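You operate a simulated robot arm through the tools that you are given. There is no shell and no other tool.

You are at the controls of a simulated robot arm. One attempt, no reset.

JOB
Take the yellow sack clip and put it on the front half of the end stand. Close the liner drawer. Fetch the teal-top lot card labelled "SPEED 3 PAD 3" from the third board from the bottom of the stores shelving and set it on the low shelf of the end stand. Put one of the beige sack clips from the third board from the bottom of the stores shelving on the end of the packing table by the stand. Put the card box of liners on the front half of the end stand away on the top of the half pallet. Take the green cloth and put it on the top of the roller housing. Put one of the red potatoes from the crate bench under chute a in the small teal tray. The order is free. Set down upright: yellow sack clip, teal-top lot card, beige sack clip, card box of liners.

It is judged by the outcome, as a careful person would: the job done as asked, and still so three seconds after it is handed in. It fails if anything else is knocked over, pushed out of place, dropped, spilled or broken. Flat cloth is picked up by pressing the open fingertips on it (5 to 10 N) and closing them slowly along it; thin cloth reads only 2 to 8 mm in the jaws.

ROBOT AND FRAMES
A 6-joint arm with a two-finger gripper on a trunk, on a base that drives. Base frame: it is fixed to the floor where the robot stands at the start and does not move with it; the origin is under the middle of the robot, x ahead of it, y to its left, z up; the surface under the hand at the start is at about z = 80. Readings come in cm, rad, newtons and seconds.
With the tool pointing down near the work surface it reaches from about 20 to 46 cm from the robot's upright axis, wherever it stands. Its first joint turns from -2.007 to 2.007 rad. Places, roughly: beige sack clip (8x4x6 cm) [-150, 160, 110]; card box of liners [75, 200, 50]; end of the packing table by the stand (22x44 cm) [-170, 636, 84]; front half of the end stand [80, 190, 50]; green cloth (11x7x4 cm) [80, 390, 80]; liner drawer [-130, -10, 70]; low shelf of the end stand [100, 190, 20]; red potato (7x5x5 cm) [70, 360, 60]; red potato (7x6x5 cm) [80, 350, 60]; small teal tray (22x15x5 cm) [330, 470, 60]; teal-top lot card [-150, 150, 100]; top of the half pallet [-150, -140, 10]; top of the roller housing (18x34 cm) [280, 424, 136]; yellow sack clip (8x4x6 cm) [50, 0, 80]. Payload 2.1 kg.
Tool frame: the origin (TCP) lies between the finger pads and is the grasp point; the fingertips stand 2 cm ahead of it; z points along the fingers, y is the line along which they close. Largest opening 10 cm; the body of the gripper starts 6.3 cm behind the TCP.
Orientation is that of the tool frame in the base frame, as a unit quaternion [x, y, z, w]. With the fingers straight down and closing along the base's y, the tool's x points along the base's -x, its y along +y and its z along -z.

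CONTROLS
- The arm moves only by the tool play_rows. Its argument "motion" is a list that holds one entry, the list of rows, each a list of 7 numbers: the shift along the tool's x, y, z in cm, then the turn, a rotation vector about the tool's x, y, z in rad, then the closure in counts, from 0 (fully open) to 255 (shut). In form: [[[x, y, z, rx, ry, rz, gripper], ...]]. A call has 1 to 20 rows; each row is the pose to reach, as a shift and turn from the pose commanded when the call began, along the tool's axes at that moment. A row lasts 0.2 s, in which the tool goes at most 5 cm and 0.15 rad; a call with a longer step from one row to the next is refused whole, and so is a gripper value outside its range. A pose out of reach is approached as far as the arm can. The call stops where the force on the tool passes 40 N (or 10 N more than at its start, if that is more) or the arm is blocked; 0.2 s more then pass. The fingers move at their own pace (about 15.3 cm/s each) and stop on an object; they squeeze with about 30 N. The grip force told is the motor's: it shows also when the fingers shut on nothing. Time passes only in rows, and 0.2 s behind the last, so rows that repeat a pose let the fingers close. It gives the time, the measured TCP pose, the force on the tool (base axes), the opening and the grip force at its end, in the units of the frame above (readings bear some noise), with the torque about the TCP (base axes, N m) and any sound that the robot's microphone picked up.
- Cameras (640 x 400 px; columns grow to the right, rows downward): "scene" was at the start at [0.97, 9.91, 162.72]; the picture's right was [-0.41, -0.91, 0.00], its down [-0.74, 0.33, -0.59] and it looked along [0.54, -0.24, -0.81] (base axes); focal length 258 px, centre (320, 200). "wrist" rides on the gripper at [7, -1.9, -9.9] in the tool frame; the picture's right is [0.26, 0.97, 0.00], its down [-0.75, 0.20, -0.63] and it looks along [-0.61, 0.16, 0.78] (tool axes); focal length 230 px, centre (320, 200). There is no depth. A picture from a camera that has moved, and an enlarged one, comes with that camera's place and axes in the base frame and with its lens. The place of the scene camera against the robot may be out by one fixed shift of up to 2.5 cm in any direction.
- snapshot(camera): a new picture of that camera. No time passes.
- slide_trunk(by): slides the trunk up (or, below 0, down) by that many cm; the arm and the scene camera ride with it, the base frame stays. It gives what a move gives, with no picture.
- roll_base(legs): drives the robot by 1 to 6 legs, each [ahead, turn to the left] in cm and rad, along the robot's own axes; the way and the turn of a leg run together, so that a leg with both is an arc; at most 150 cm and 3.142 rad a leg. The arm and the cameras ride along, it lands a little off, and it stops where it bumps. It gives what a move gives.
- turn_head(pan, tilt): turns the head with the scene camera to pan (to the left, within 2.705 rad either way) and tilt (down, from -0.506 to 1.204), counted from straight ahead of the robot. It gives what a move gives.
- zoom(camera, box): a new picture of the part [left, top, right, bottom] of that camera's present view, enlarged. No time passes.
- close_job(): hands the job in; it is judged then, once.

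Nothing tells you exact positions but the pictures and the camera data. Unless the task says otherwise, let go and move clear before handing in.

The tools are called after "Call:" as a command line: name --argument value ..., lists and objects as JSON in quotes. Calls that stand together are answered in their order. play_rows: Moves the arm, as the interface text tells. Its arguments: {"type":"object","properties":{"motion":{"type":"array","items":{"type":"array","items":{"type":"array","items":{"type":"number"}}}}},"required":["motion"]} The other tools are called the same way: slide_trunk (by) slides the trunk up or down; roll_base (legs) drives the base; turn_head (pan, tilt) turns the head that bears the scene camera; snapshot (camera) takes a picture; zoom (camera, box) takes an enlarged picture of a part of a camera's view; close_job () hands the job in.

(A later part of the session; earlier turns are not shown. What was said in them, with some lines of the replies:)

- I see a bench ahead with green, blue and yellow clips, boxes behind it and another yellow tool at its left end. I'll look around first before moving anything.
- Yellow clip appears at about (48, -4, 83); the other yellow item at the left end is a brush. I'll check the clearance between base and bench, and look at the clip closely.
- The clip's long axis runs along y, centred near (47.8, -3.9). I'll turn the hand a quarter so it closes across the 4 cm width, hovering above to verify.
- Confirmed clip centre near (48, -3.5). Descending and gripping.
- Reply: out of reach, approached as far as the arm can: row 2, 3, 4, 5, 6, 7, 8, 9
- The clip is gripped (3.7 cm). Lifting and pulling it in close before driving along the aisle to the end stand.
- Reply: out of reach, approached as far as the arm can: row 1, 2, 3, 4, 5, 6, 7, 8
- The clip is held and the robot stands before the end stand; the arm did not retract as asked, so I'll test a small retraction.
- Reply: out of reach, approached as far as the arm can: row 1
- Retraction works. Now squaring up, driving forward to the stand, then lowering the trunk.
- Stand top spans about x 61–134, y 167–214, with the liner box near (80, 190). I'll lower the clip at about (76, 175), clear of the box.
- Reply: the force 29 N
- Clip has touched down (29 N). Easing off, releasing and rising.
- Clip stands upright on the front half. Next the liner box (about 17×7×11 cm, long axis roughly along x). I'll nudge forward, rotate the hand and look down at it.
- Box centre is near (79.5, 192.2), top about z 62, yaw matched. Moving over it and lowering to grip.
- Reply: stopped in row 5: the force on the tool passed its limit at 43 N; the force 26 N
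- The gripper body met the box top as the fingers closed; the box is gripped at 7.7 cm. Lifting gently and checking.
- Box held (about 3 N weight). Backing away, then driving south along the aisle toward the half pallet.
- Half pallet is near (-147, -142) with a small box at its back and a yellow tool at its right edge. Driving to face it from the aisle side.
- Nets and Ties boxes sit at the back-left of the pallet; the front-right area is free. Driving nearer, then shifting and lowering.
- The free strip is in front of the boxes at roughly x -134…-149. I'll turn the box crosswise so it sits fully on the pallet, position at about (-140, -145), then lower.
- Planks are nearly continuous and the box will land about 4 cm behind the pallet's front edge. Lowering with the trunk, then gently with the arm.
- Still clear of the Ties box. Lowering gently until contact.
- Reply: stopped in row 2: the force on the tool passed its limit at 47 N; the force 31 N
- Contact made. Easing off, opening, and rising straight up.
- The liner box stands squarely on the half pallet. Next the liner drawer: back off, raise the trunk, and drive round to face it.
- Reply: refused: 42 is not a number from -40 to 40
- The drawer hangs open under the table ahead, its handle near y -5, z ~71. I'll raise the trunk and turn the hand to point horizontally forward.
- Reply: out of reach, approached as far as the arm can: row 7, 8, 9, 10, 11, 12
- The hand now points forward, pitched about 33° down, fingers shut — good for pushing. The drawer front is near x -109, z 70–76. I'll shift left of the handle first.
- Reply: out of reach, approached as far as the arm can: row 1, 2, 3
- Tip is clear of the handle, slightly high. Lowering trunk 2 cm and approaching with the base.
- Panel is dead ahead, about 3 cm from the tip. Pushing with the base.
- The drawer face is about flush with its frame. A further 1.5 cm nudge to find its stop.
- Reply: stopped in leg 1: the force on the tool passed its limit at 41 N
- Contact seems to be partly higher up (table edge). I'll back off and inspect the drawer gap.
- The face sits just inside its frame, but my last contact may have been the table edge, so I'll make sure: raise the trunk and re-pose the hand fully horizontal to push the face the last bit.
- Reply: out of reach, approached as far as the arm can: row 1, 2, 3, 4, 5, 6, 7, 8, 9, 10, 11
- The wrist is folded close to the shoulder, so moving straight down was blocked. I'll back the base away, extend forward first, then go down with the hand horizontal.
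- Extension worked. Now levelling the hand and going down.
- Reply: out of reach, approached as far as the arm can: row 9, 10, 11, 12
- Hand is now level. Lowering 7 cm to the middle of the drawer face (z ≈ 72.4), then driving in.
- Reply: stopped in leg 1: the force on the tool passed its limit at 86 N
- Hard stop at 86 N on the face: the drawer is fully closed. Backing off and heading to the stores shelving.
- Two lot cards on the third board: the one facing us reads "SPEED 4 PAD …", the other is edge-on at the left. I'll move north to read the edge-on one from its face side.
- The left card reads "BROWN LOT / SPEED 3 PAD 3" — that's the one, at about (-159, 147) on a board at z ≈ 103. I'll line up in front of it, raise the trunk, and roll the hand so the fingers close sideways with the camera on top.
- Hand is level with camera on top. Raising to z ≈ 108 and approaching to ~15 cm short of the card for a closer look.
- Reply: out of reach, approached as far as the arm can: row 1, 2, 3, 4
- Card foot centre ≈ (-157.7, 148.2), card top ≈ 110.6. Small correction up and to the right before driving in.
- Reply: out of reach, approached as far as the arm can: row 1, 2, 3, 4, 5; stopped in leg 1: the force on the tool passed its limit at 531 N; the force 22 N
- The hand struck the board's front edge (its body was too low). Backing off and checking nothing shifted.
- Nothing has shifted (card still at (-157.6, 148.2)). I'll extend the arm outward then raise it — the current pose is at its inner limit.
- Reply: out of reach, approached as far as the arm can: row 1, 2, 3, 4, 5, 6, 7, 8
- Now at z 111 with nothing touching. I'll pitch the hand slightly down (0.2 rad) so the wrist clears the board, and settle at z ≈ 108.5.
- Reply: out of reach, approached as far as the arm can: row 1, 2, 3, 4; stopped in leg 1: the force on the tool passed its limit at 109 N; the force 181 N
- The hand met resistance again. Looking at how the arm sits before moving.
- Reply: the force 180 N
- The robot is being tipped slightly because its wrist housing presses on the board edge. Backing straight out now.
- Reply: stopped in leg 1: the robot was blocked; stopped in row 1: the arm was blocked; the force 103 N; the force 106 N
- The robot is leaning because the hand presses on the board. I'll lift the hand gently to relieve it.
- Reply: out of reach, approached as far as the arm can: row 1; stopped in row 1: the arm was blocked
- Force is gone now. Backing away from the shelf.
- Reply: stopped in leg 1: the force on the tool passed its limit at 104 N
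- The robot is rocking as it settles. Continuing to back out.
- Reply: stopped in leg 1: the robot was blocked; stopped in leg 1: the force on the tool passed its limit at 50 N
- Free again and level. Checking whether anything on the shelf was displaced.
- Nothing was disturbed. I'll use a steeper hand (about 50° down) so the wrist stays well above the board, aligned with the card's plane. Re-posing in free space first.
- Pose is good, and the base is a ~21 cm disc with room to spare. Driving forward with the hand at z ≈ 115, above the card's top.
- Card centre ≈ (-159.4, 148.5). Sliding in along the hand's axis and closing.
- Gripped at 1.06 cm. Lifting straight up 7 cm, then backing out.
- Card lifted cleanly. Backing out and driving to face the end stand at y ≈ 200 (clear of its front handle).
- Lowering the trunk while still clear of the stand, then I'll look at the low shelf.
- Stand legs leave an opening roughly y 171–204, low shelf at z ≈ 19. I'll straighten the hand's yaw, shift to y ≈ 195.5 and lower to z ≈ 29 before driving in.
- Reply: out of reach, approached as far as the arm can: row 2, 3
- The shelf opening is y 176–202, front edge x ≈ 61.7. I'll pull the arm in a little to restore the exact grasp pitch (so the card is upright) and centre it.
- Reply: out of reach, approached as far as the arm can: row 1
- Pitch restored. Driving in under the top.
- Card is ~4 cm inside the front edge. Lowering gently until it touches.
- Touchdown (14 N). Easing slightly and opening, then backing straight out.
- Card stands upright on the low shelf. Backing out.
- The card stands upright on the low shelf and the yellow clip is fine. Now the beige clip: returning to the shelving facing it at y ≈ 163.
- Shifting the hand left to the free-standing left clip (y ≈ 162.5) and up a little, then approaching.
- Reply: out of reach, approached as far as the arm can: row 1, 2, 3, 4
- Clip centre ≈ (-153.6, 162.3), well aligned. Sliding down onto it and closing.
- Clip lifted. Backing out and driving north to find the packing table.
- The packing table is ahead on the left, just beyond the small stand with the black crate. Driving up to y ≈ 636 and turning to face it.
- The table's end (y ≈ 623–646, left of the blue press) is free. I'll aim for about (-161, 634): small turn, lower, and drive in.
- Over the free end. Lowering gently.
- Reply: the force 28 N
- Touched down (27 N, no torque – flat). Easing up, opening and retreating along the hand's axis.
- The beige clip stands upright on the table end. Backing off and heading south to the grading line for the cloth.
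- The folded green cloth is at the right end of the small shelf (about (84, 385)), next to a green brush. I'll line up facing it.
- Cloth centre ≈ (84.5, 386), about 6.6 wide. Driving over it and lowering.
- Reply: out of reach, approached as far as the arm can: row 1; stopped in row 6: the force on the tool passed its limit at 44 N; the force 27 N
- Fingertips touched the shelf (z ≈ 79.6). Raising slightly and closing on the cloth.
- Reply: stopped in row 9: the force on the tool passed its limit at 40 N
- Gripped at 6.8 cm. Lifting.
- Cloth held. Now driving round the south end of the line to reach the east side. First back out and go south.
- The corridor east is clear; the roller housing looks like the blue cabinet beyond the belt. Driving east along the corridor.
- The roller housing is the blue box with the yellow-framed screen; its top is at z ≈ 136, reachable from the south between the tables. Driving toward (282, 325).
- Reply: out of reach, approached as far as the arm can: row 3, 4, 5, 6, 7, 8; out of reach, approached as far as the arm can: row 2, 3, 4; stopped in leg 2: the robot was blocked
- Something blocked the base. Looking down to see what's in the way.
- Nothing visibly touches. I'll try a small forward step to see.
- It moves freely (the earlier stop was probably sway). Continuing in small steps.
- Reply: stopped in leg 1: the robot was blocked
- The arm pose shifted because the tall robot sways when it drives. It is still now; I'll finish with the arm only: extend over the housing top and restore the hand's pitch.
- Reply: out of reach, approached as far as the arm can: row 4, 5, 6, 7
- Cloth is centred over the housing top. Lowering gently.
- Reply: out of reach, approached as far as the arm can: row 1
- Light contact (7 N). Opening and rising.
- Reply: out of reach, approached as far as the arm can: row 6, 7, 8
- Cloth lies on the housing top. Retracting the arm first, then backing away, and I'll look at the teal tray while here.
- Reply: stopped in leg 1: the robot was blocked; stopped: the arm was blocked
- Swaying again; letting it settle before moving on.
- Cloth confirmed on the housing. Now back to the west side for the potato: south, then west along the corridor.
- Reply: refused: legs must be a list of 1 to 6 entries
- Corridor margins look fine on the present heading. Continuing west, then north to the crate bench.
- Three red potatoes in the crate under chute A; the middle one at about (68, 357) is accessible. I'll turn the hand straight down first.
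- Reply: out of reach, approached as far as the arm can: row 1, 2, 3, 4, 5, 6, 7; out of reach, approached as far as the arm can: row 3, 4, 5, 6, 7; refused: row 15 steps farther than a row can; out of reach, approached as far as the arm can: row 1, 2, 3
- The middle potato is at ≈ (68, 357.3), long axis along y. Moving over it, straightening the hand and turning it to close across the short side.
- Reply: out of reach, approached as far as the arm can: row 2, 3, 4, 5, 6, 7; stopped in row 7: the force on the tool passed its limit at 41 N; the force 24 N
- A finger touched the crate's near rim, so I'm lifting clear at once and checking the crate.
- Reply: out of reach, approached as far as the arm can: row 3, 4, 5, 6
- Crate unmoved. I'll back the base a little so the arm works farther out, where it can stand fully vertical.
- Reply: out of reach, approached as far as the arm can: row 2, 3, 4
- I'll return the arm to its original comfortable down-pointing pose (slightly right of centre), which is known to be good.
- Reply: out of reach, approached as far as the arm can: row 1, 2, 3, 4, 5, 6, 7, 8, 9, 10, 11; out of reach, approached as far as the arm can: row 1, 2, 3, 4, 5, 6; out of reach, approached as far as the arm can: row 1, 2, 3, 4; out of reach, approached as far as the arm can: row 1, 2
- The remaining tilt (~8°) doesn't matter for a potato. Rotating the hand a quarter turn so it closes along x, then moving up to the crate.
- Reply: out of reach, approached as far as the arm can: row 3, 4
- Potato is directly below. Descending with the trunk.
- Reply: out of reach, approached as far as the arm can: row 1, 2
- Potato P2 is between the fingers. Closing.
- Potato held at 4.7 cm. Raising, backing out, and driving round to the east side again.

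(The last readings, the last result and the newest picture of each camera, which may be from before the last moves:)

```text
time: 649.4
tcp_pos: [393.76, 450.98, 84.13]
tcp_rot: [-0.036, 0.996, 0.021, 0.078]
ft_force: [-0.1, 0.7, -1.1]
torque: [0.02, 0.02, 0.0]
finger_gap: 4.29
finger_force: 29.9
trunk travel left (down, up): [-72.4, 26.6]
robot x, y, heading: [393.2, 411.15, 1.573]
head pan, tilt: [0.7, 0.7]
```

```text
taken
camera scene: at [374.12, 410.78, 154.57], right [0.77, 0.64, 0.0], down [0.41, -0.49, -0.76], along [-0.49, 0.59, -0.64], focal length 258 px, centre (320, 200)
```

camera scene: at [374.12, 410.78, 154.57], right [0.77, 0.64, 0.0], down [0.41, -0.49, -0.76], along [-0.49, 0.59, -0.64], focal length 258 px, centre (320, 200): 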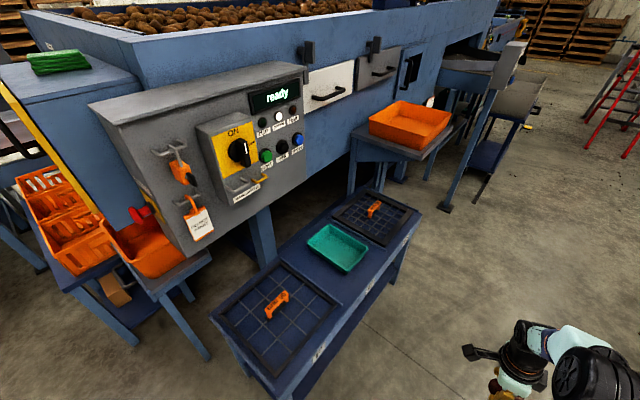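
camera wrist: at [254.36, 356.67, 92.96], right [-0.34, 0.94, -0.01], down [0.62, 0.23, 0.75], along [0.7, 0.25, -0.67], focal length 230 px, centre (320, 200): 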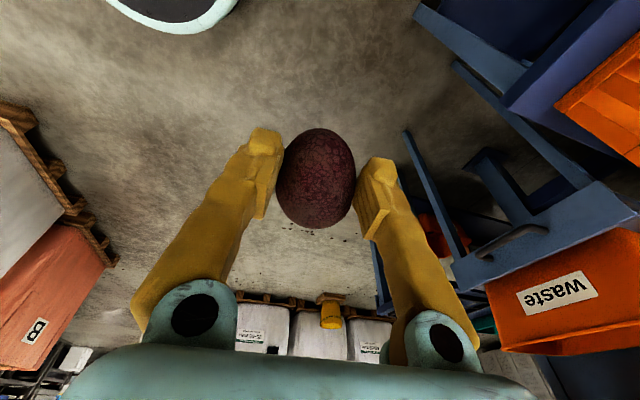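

Excellent view: the teal tray lies between two mesh lids, centre ≈ (332, 474). I'll drive alongside and face it from the east.

Call:
roll_base --legs '[[61, 0], [0, 1.571], [8, 0]]'

Call:
turn_head --pan 0 --tilt 0.95

Call:
snapshot --camera "scene"

Call:
snapshot --camera "wrist"

```text
time: 657.3
tcp_pos: [345.71, 473.06, 84.45]
tcp_rot: [0.728, -0.681, -0.071, -0.039]
ft_force: [-0.2, -0.6, -1.7]
torque: [-0.01, 0.03, 0.01]
finger_gap: 4.22
finger_force: 29.8
trunk travel left (down, up): [-72.4, 26.6]
robot x, y, heading: [385.12, 472.3, 3.138]
head pan, tilt: [0.7, 0.7]
```

```text
time: 658.3
tcp_pos: [345.43, 473.05, 84.12]
tcp_rot: [0.728, -0.681, -0.071, -0.041]
ft_force: [0.2, -0.2, -0.3]
torque: [0.0, -0.04, 0.0]
finger_gap: 4.23
finger_force: 29.9
trunk travel left (down, up): [-72.4, 26.6]
robot x, y, heading: [385.07, 472.24, 3.136]
head pan, tilt: [0.0, 0.949]
```

```text
taken
camera scene: at [383.88, 457.15, 152.6], right [0.01, 1.0, 0.0], down [0.81, -0.01, -0.58], along [-0.58, 0.0, -0.81], focal length 258 px, centre (320, 200)
```

scene: 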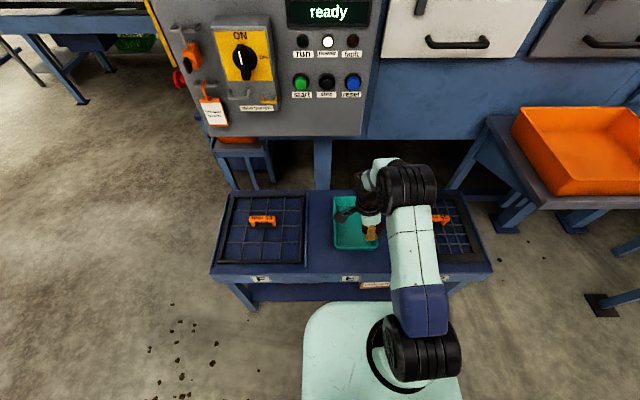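

```text
taken
camera wrist: at [348.08, 464.76, 92.96], right [-0.95, -0.32, -0.01], down [-0.22, 0.63, 0.75], along [-0.24, 0.71, -0.67], focal length 230 px, centre (320, 200)
```

wrist: 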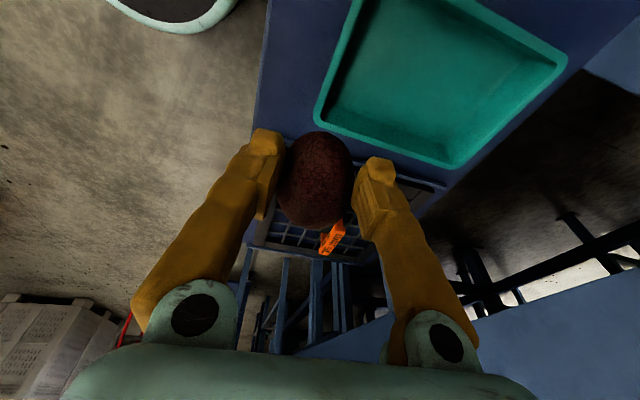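

Call:
roll_base --legs '[[6, 0]]'

Call:
play_rows --motion '[[[0, 1.5, 0, 0, 0, 0, 255], [0, 3, 0, 0, 0, 0, 255], [0, 4.5, 0, 0, 0, 0, 255], [0, 4.5, 0, 0, 0, 0, 255]]]'

Call:
snapshot --camera "wrist"

```text
time: 659.3
tcp_pos: [339.83, 472.86, 84.59]
tcp_rot: [0.728, -0.681, -0.072, -0.038]
ft_force: [0.1, 0.1, -0.8]
torque: [-0.04, -0.01, -0.02]
finger_gap: 4.23
finger_force: 30.0
trunk travel left (down, up): [-72.4, 26.6]
robot x, y, heading: [378.8, 472.2, 3.133]
head pan, tilt: [0.0, 0.949]
```

```text
time: 660.3
tcp_pos: [336.21, 472.77, 83.77]
tcp_rot: [0.727, -0.68, -0.083, -0.043]
ft_force: [0.3, -0.8, -0.6]
torque: [-0.03, 0.02, -0.01]
finger_gap: 4.22
finger_force: 30.4
out of reach, approached as far as the arm can: row 2, 3, 4
trunk travel left (down, up): [-72.4, 26.6]
robot x, y, heading: [378.86, 472.31, 3.138]
head pan, tilt: [0.0, 0.949]
```

```text
taken
camera wrist: at [339.06, 464.33, 92.36], right [-0.95, -0.32, 0.0], down [-0.21, 0.61, 0.76], along [-0.25, 0.72, -0.65], focal length 230 px, centre (320, 200)
```

wrist: 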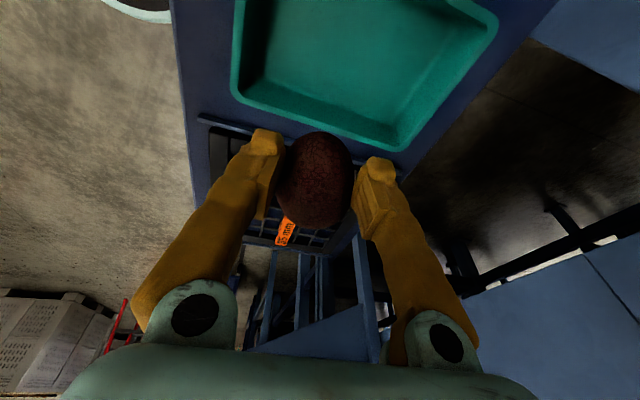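

Centred over the tray. Lowering with the trunk.

Call:
slide_trunk --by -14

Call:
snapshot --camera "wrist"

Call:
snapshot --camera "scene"

```text
time: 662.0
tcp_pos: [336.12, 472.74, 69.81]
tcp_rot: [0.727, -0.68, -0.082, -0.043]
ft_force: [-0.3, 1.0, -0.8]
torque: [-0.03, -0.01, 0.01]
finger_gap: 4.2
finger_force: 30.4
trunk travel left (down, up): [-58.4, 40.6]
robot x, y, heading: [379.11, 472.47, 3.137]
head pan, tilt: [0.0, 0.949]
```

```text
taken
camera wrist: at [339.02, 464.35, 78.34], right [-0.95, -0.32, 0.0], down [-0.21, 0.61, 0.76], along [-0.25, 0.72, -0.65], focal length 230 px, centre (320, 200)
```

wrist: 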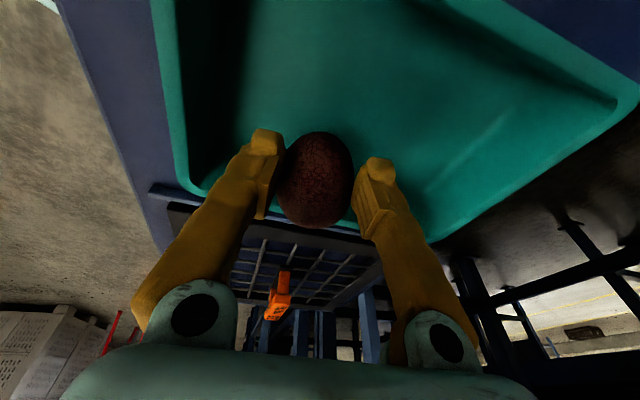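

```text
taken
camera scene: at [377.77, 457.22, 138.6], right [0.01, 1.0, 0.0], down [0.81, -0.01, -0.58], along [-0.58, 0.0, -0.81], focal length 258 px, centre (320, 200)
```

scene: 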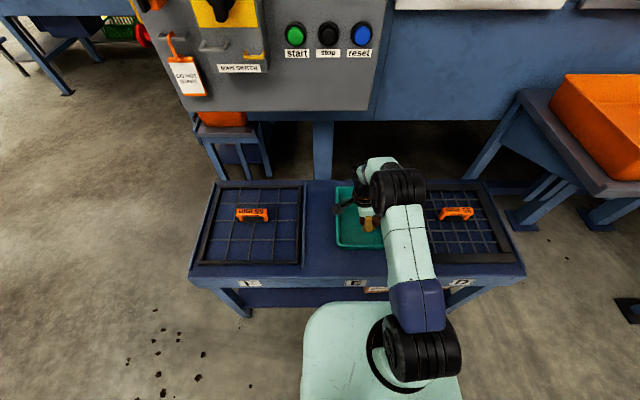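

Call:
slide_trunk --by -4

Call:
snapshot --camera "wrist"

```text
time: 662.8
tcp_pos: [336.1, 472.56, 66.45]
tcp_rot: [0.728, -0.679, -0.089, -0.037]
ft_force: [2.4, -1.9, 26.0]
torque: [0.42, 0.03, -0.09]
finger_gap: 4.25
finger_force: 30.2
trunk travel left (down, up): [-54.4, 44.6]
robot x, y, heading: [378.46, 472.05, 3.137]
head pan, tilt: [0.0, 0.949]
stopped: the force on the tool passed its limit at 41 N (the readings are from after the stop); the commanded pose is now the measured one
```

```text
taken
camera wrist: at [339.1, 464.22, 74.86], right [-0.95, -0.33, 0.02], down [-0.2, 0.61, 0.77], along [-0.26, 0.72, -0.64], focal length 230 px, centre (320, 200)
```

wrist: 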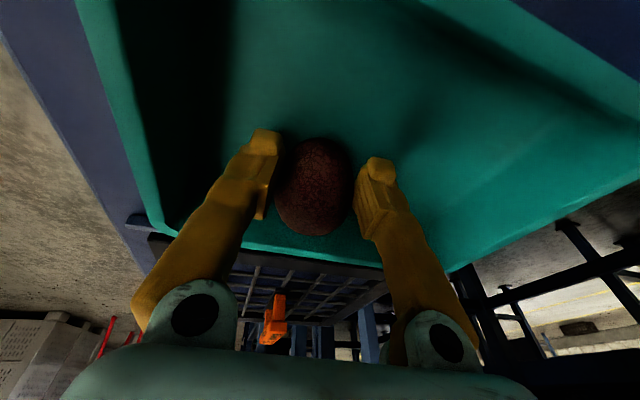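

Potato rests on the tray floor. Easing up slightly, opening just enough, then lifting.

Call:
play_rows --motion '[[[0, 0, -0.3, 0, 0, 0, 255], [0, 0, -0.3, 0, 0, 0, 140], [0, 0, -0.3, 0, 0, 0, 115], [0, 0, -0.3, 0, 0, 0, 95], [0, 0, -0.3, 0, 0, 0, 95], [0, 0, -0.3, 0, 0, 0, 95]]]'

Call:
snapshot --camera "wrist"

```text
time: 664.2
tcp_pos: [335.97, 472.54, 66.29]
tcp_rot: [0.727, -0.68, -0.086, -0.041]
ft_force: [0.6, -0.1, 0.6]
torque: [0.01, 0.02, -0.01]
finger_gap: 6.24
finger_force: 0.1
trunk travel left (down, up): [-54.4, 44.6]
robot x, y, heading: [378.86, 472.43, 3.131]
head pan, tilt: [0.0, 0.949]
```

```text
taken
camera wrist: at [338.89, 464.21, 74.82], right [-0.95, -0.32, 0.01], down [-0.2, 0.61, 0.76], along [-0.25, 0.72, -0.64], focal length 230 px, centre (320, 200)
```

wrist: 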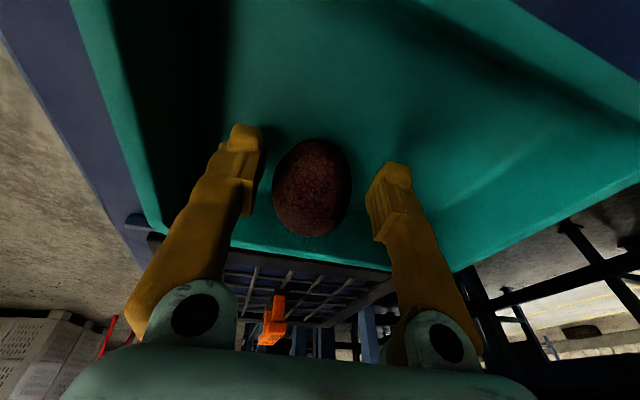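

Potato released and resting in the tray. Raising straight up with the trunk and checking.

Call:
slide_trunk --by 16

Call:
snapshot --camera "wrist"

Call:
roll_base --legs '[[-20, 0]]'

Call:
turn_head --pan 0 --tilt 0.8

Call:
snapshot --camera "scene"

```text
time: 666.0
tcp_pos: [335.8, 472.62, 82.29]
tcp_rot: [0.727, -0.68, -0.085, -0.041]
ft_force: [-0.2, -0.4, -0.1]
torque: [-0.01, 0.02, -0.02]
finger_gap: 6.26
finger_force: 0.1
trunk travel left (down, up): [-70.4, 28.6]
robot x, y, heading: [378.79, 472.28, 3.137]
head pan, tilt: [0.0, 0.949]
```

```text
taken
camera wrist: at [338.88, 464.21, 90.82], right [-0.95, -0.32, 0.01], down [-0.2, 0.61, 0.76], along [-0.25, 0.72, -0.64], focal length 230 px, centre (320, 200)
```

wrist: 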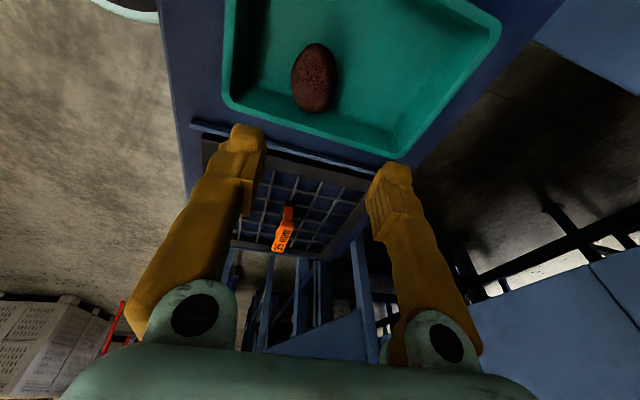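

```text
time: 667.6
tcp_pos: [355.7, 472.5, 82.34]
tcp_rot: [0.727, -0.68, -0.086, -0.041]
ft_force: [0.3, -0.1, 0.1]
torque: [-0.04, -0.03, 0.03]
finger_gap: 6.28
finger_force: 0.0
trunk travel left (down, up): [-70.4, 28.6]
robot x, y, heading: [398.58, 472.21, 3.136]
head pan, tilt: [0.0, 0.949]
```

```text
time: 668.3
tcp_pos: [355.79, 472.34, 82.32]
tcp_rot: [0.728, -0.679, -0.086, -0.04]
ft_force: [0.3, -0.2, 0.7]
torque: [-0.03, -0.03, -0.02]
finger_gap: 6.28
finger_force: 0.0
trunk travel left (down, up): [-70.4, 28.6]
robot x, y, heading: [398.47, 472.3, 3.135]
head pan, tilt: [0.0, 0.799]
```

```text
taken
camera scene: at [396.8, 457.09, 151.72], right [0.01, 1.0, 0.0], down [0.72, -0.01, -0.7], along [-0.7, 0.01, -0.72], focal length 258 px, centre (320, 200)
```

scene: 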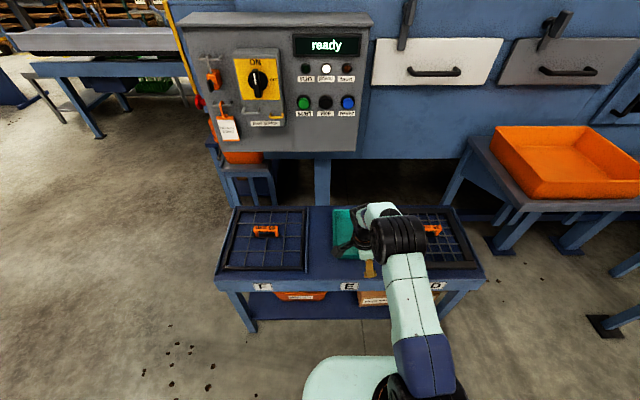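

All seven parts of the job are done, and the arm is clear of everything:
- The yellow clip is on the front half of the end stand.
- The liner drawer is closed against its stop.
- The SPEED 3 PAD 3 card is on the low shelf of the end stand.
- A beige clip is on the end of the packing table by the stand.
- The box of liners is on the half pallet.
- The green cloth is on the roller housing.
- A red potato is in the small teal tray.

I'm handing in now.

Call:
close_job

```text
The job is handed in.
```

I've handed in the job with all seven parts done. I didn't go back for a final look at the earlier ones, but each looked right when I left it.

| Item | Where it is now |
|---|---|
| Yellow sack clip | Upright on the front half of the end stand |
| Liner drawer | Pushed shut until it hit a hard stop |
| Teal-top lot card "SPEED 3 PAD 3" | Upright on the low shelf of the end stand |
| Beige sack clip | Upright on the end of the packing table, left of the blue press |
| Card box of liners | Upright on the half pallet, in front of the Nets and Ties boxes |
| Green cloth | On the top of the roller housing |
| Red potato | In the small teal tray |

A few things happened along the way:

- **Shelving bumped:** while reaching for the lot card, the hand hit the front edge of the third board twice, once at over 500 N, and the robot rocked. I checked the shelves afterwards and everything was still standing, with nothing visibly moved.
- **Crate under chute A:** one finger touched the crate's rim while I was lining up for the potato. The crate did not move.
- **Drawer:** I judged it closed from the hard stop and the view at that moment. I did not look at it again after backing away.
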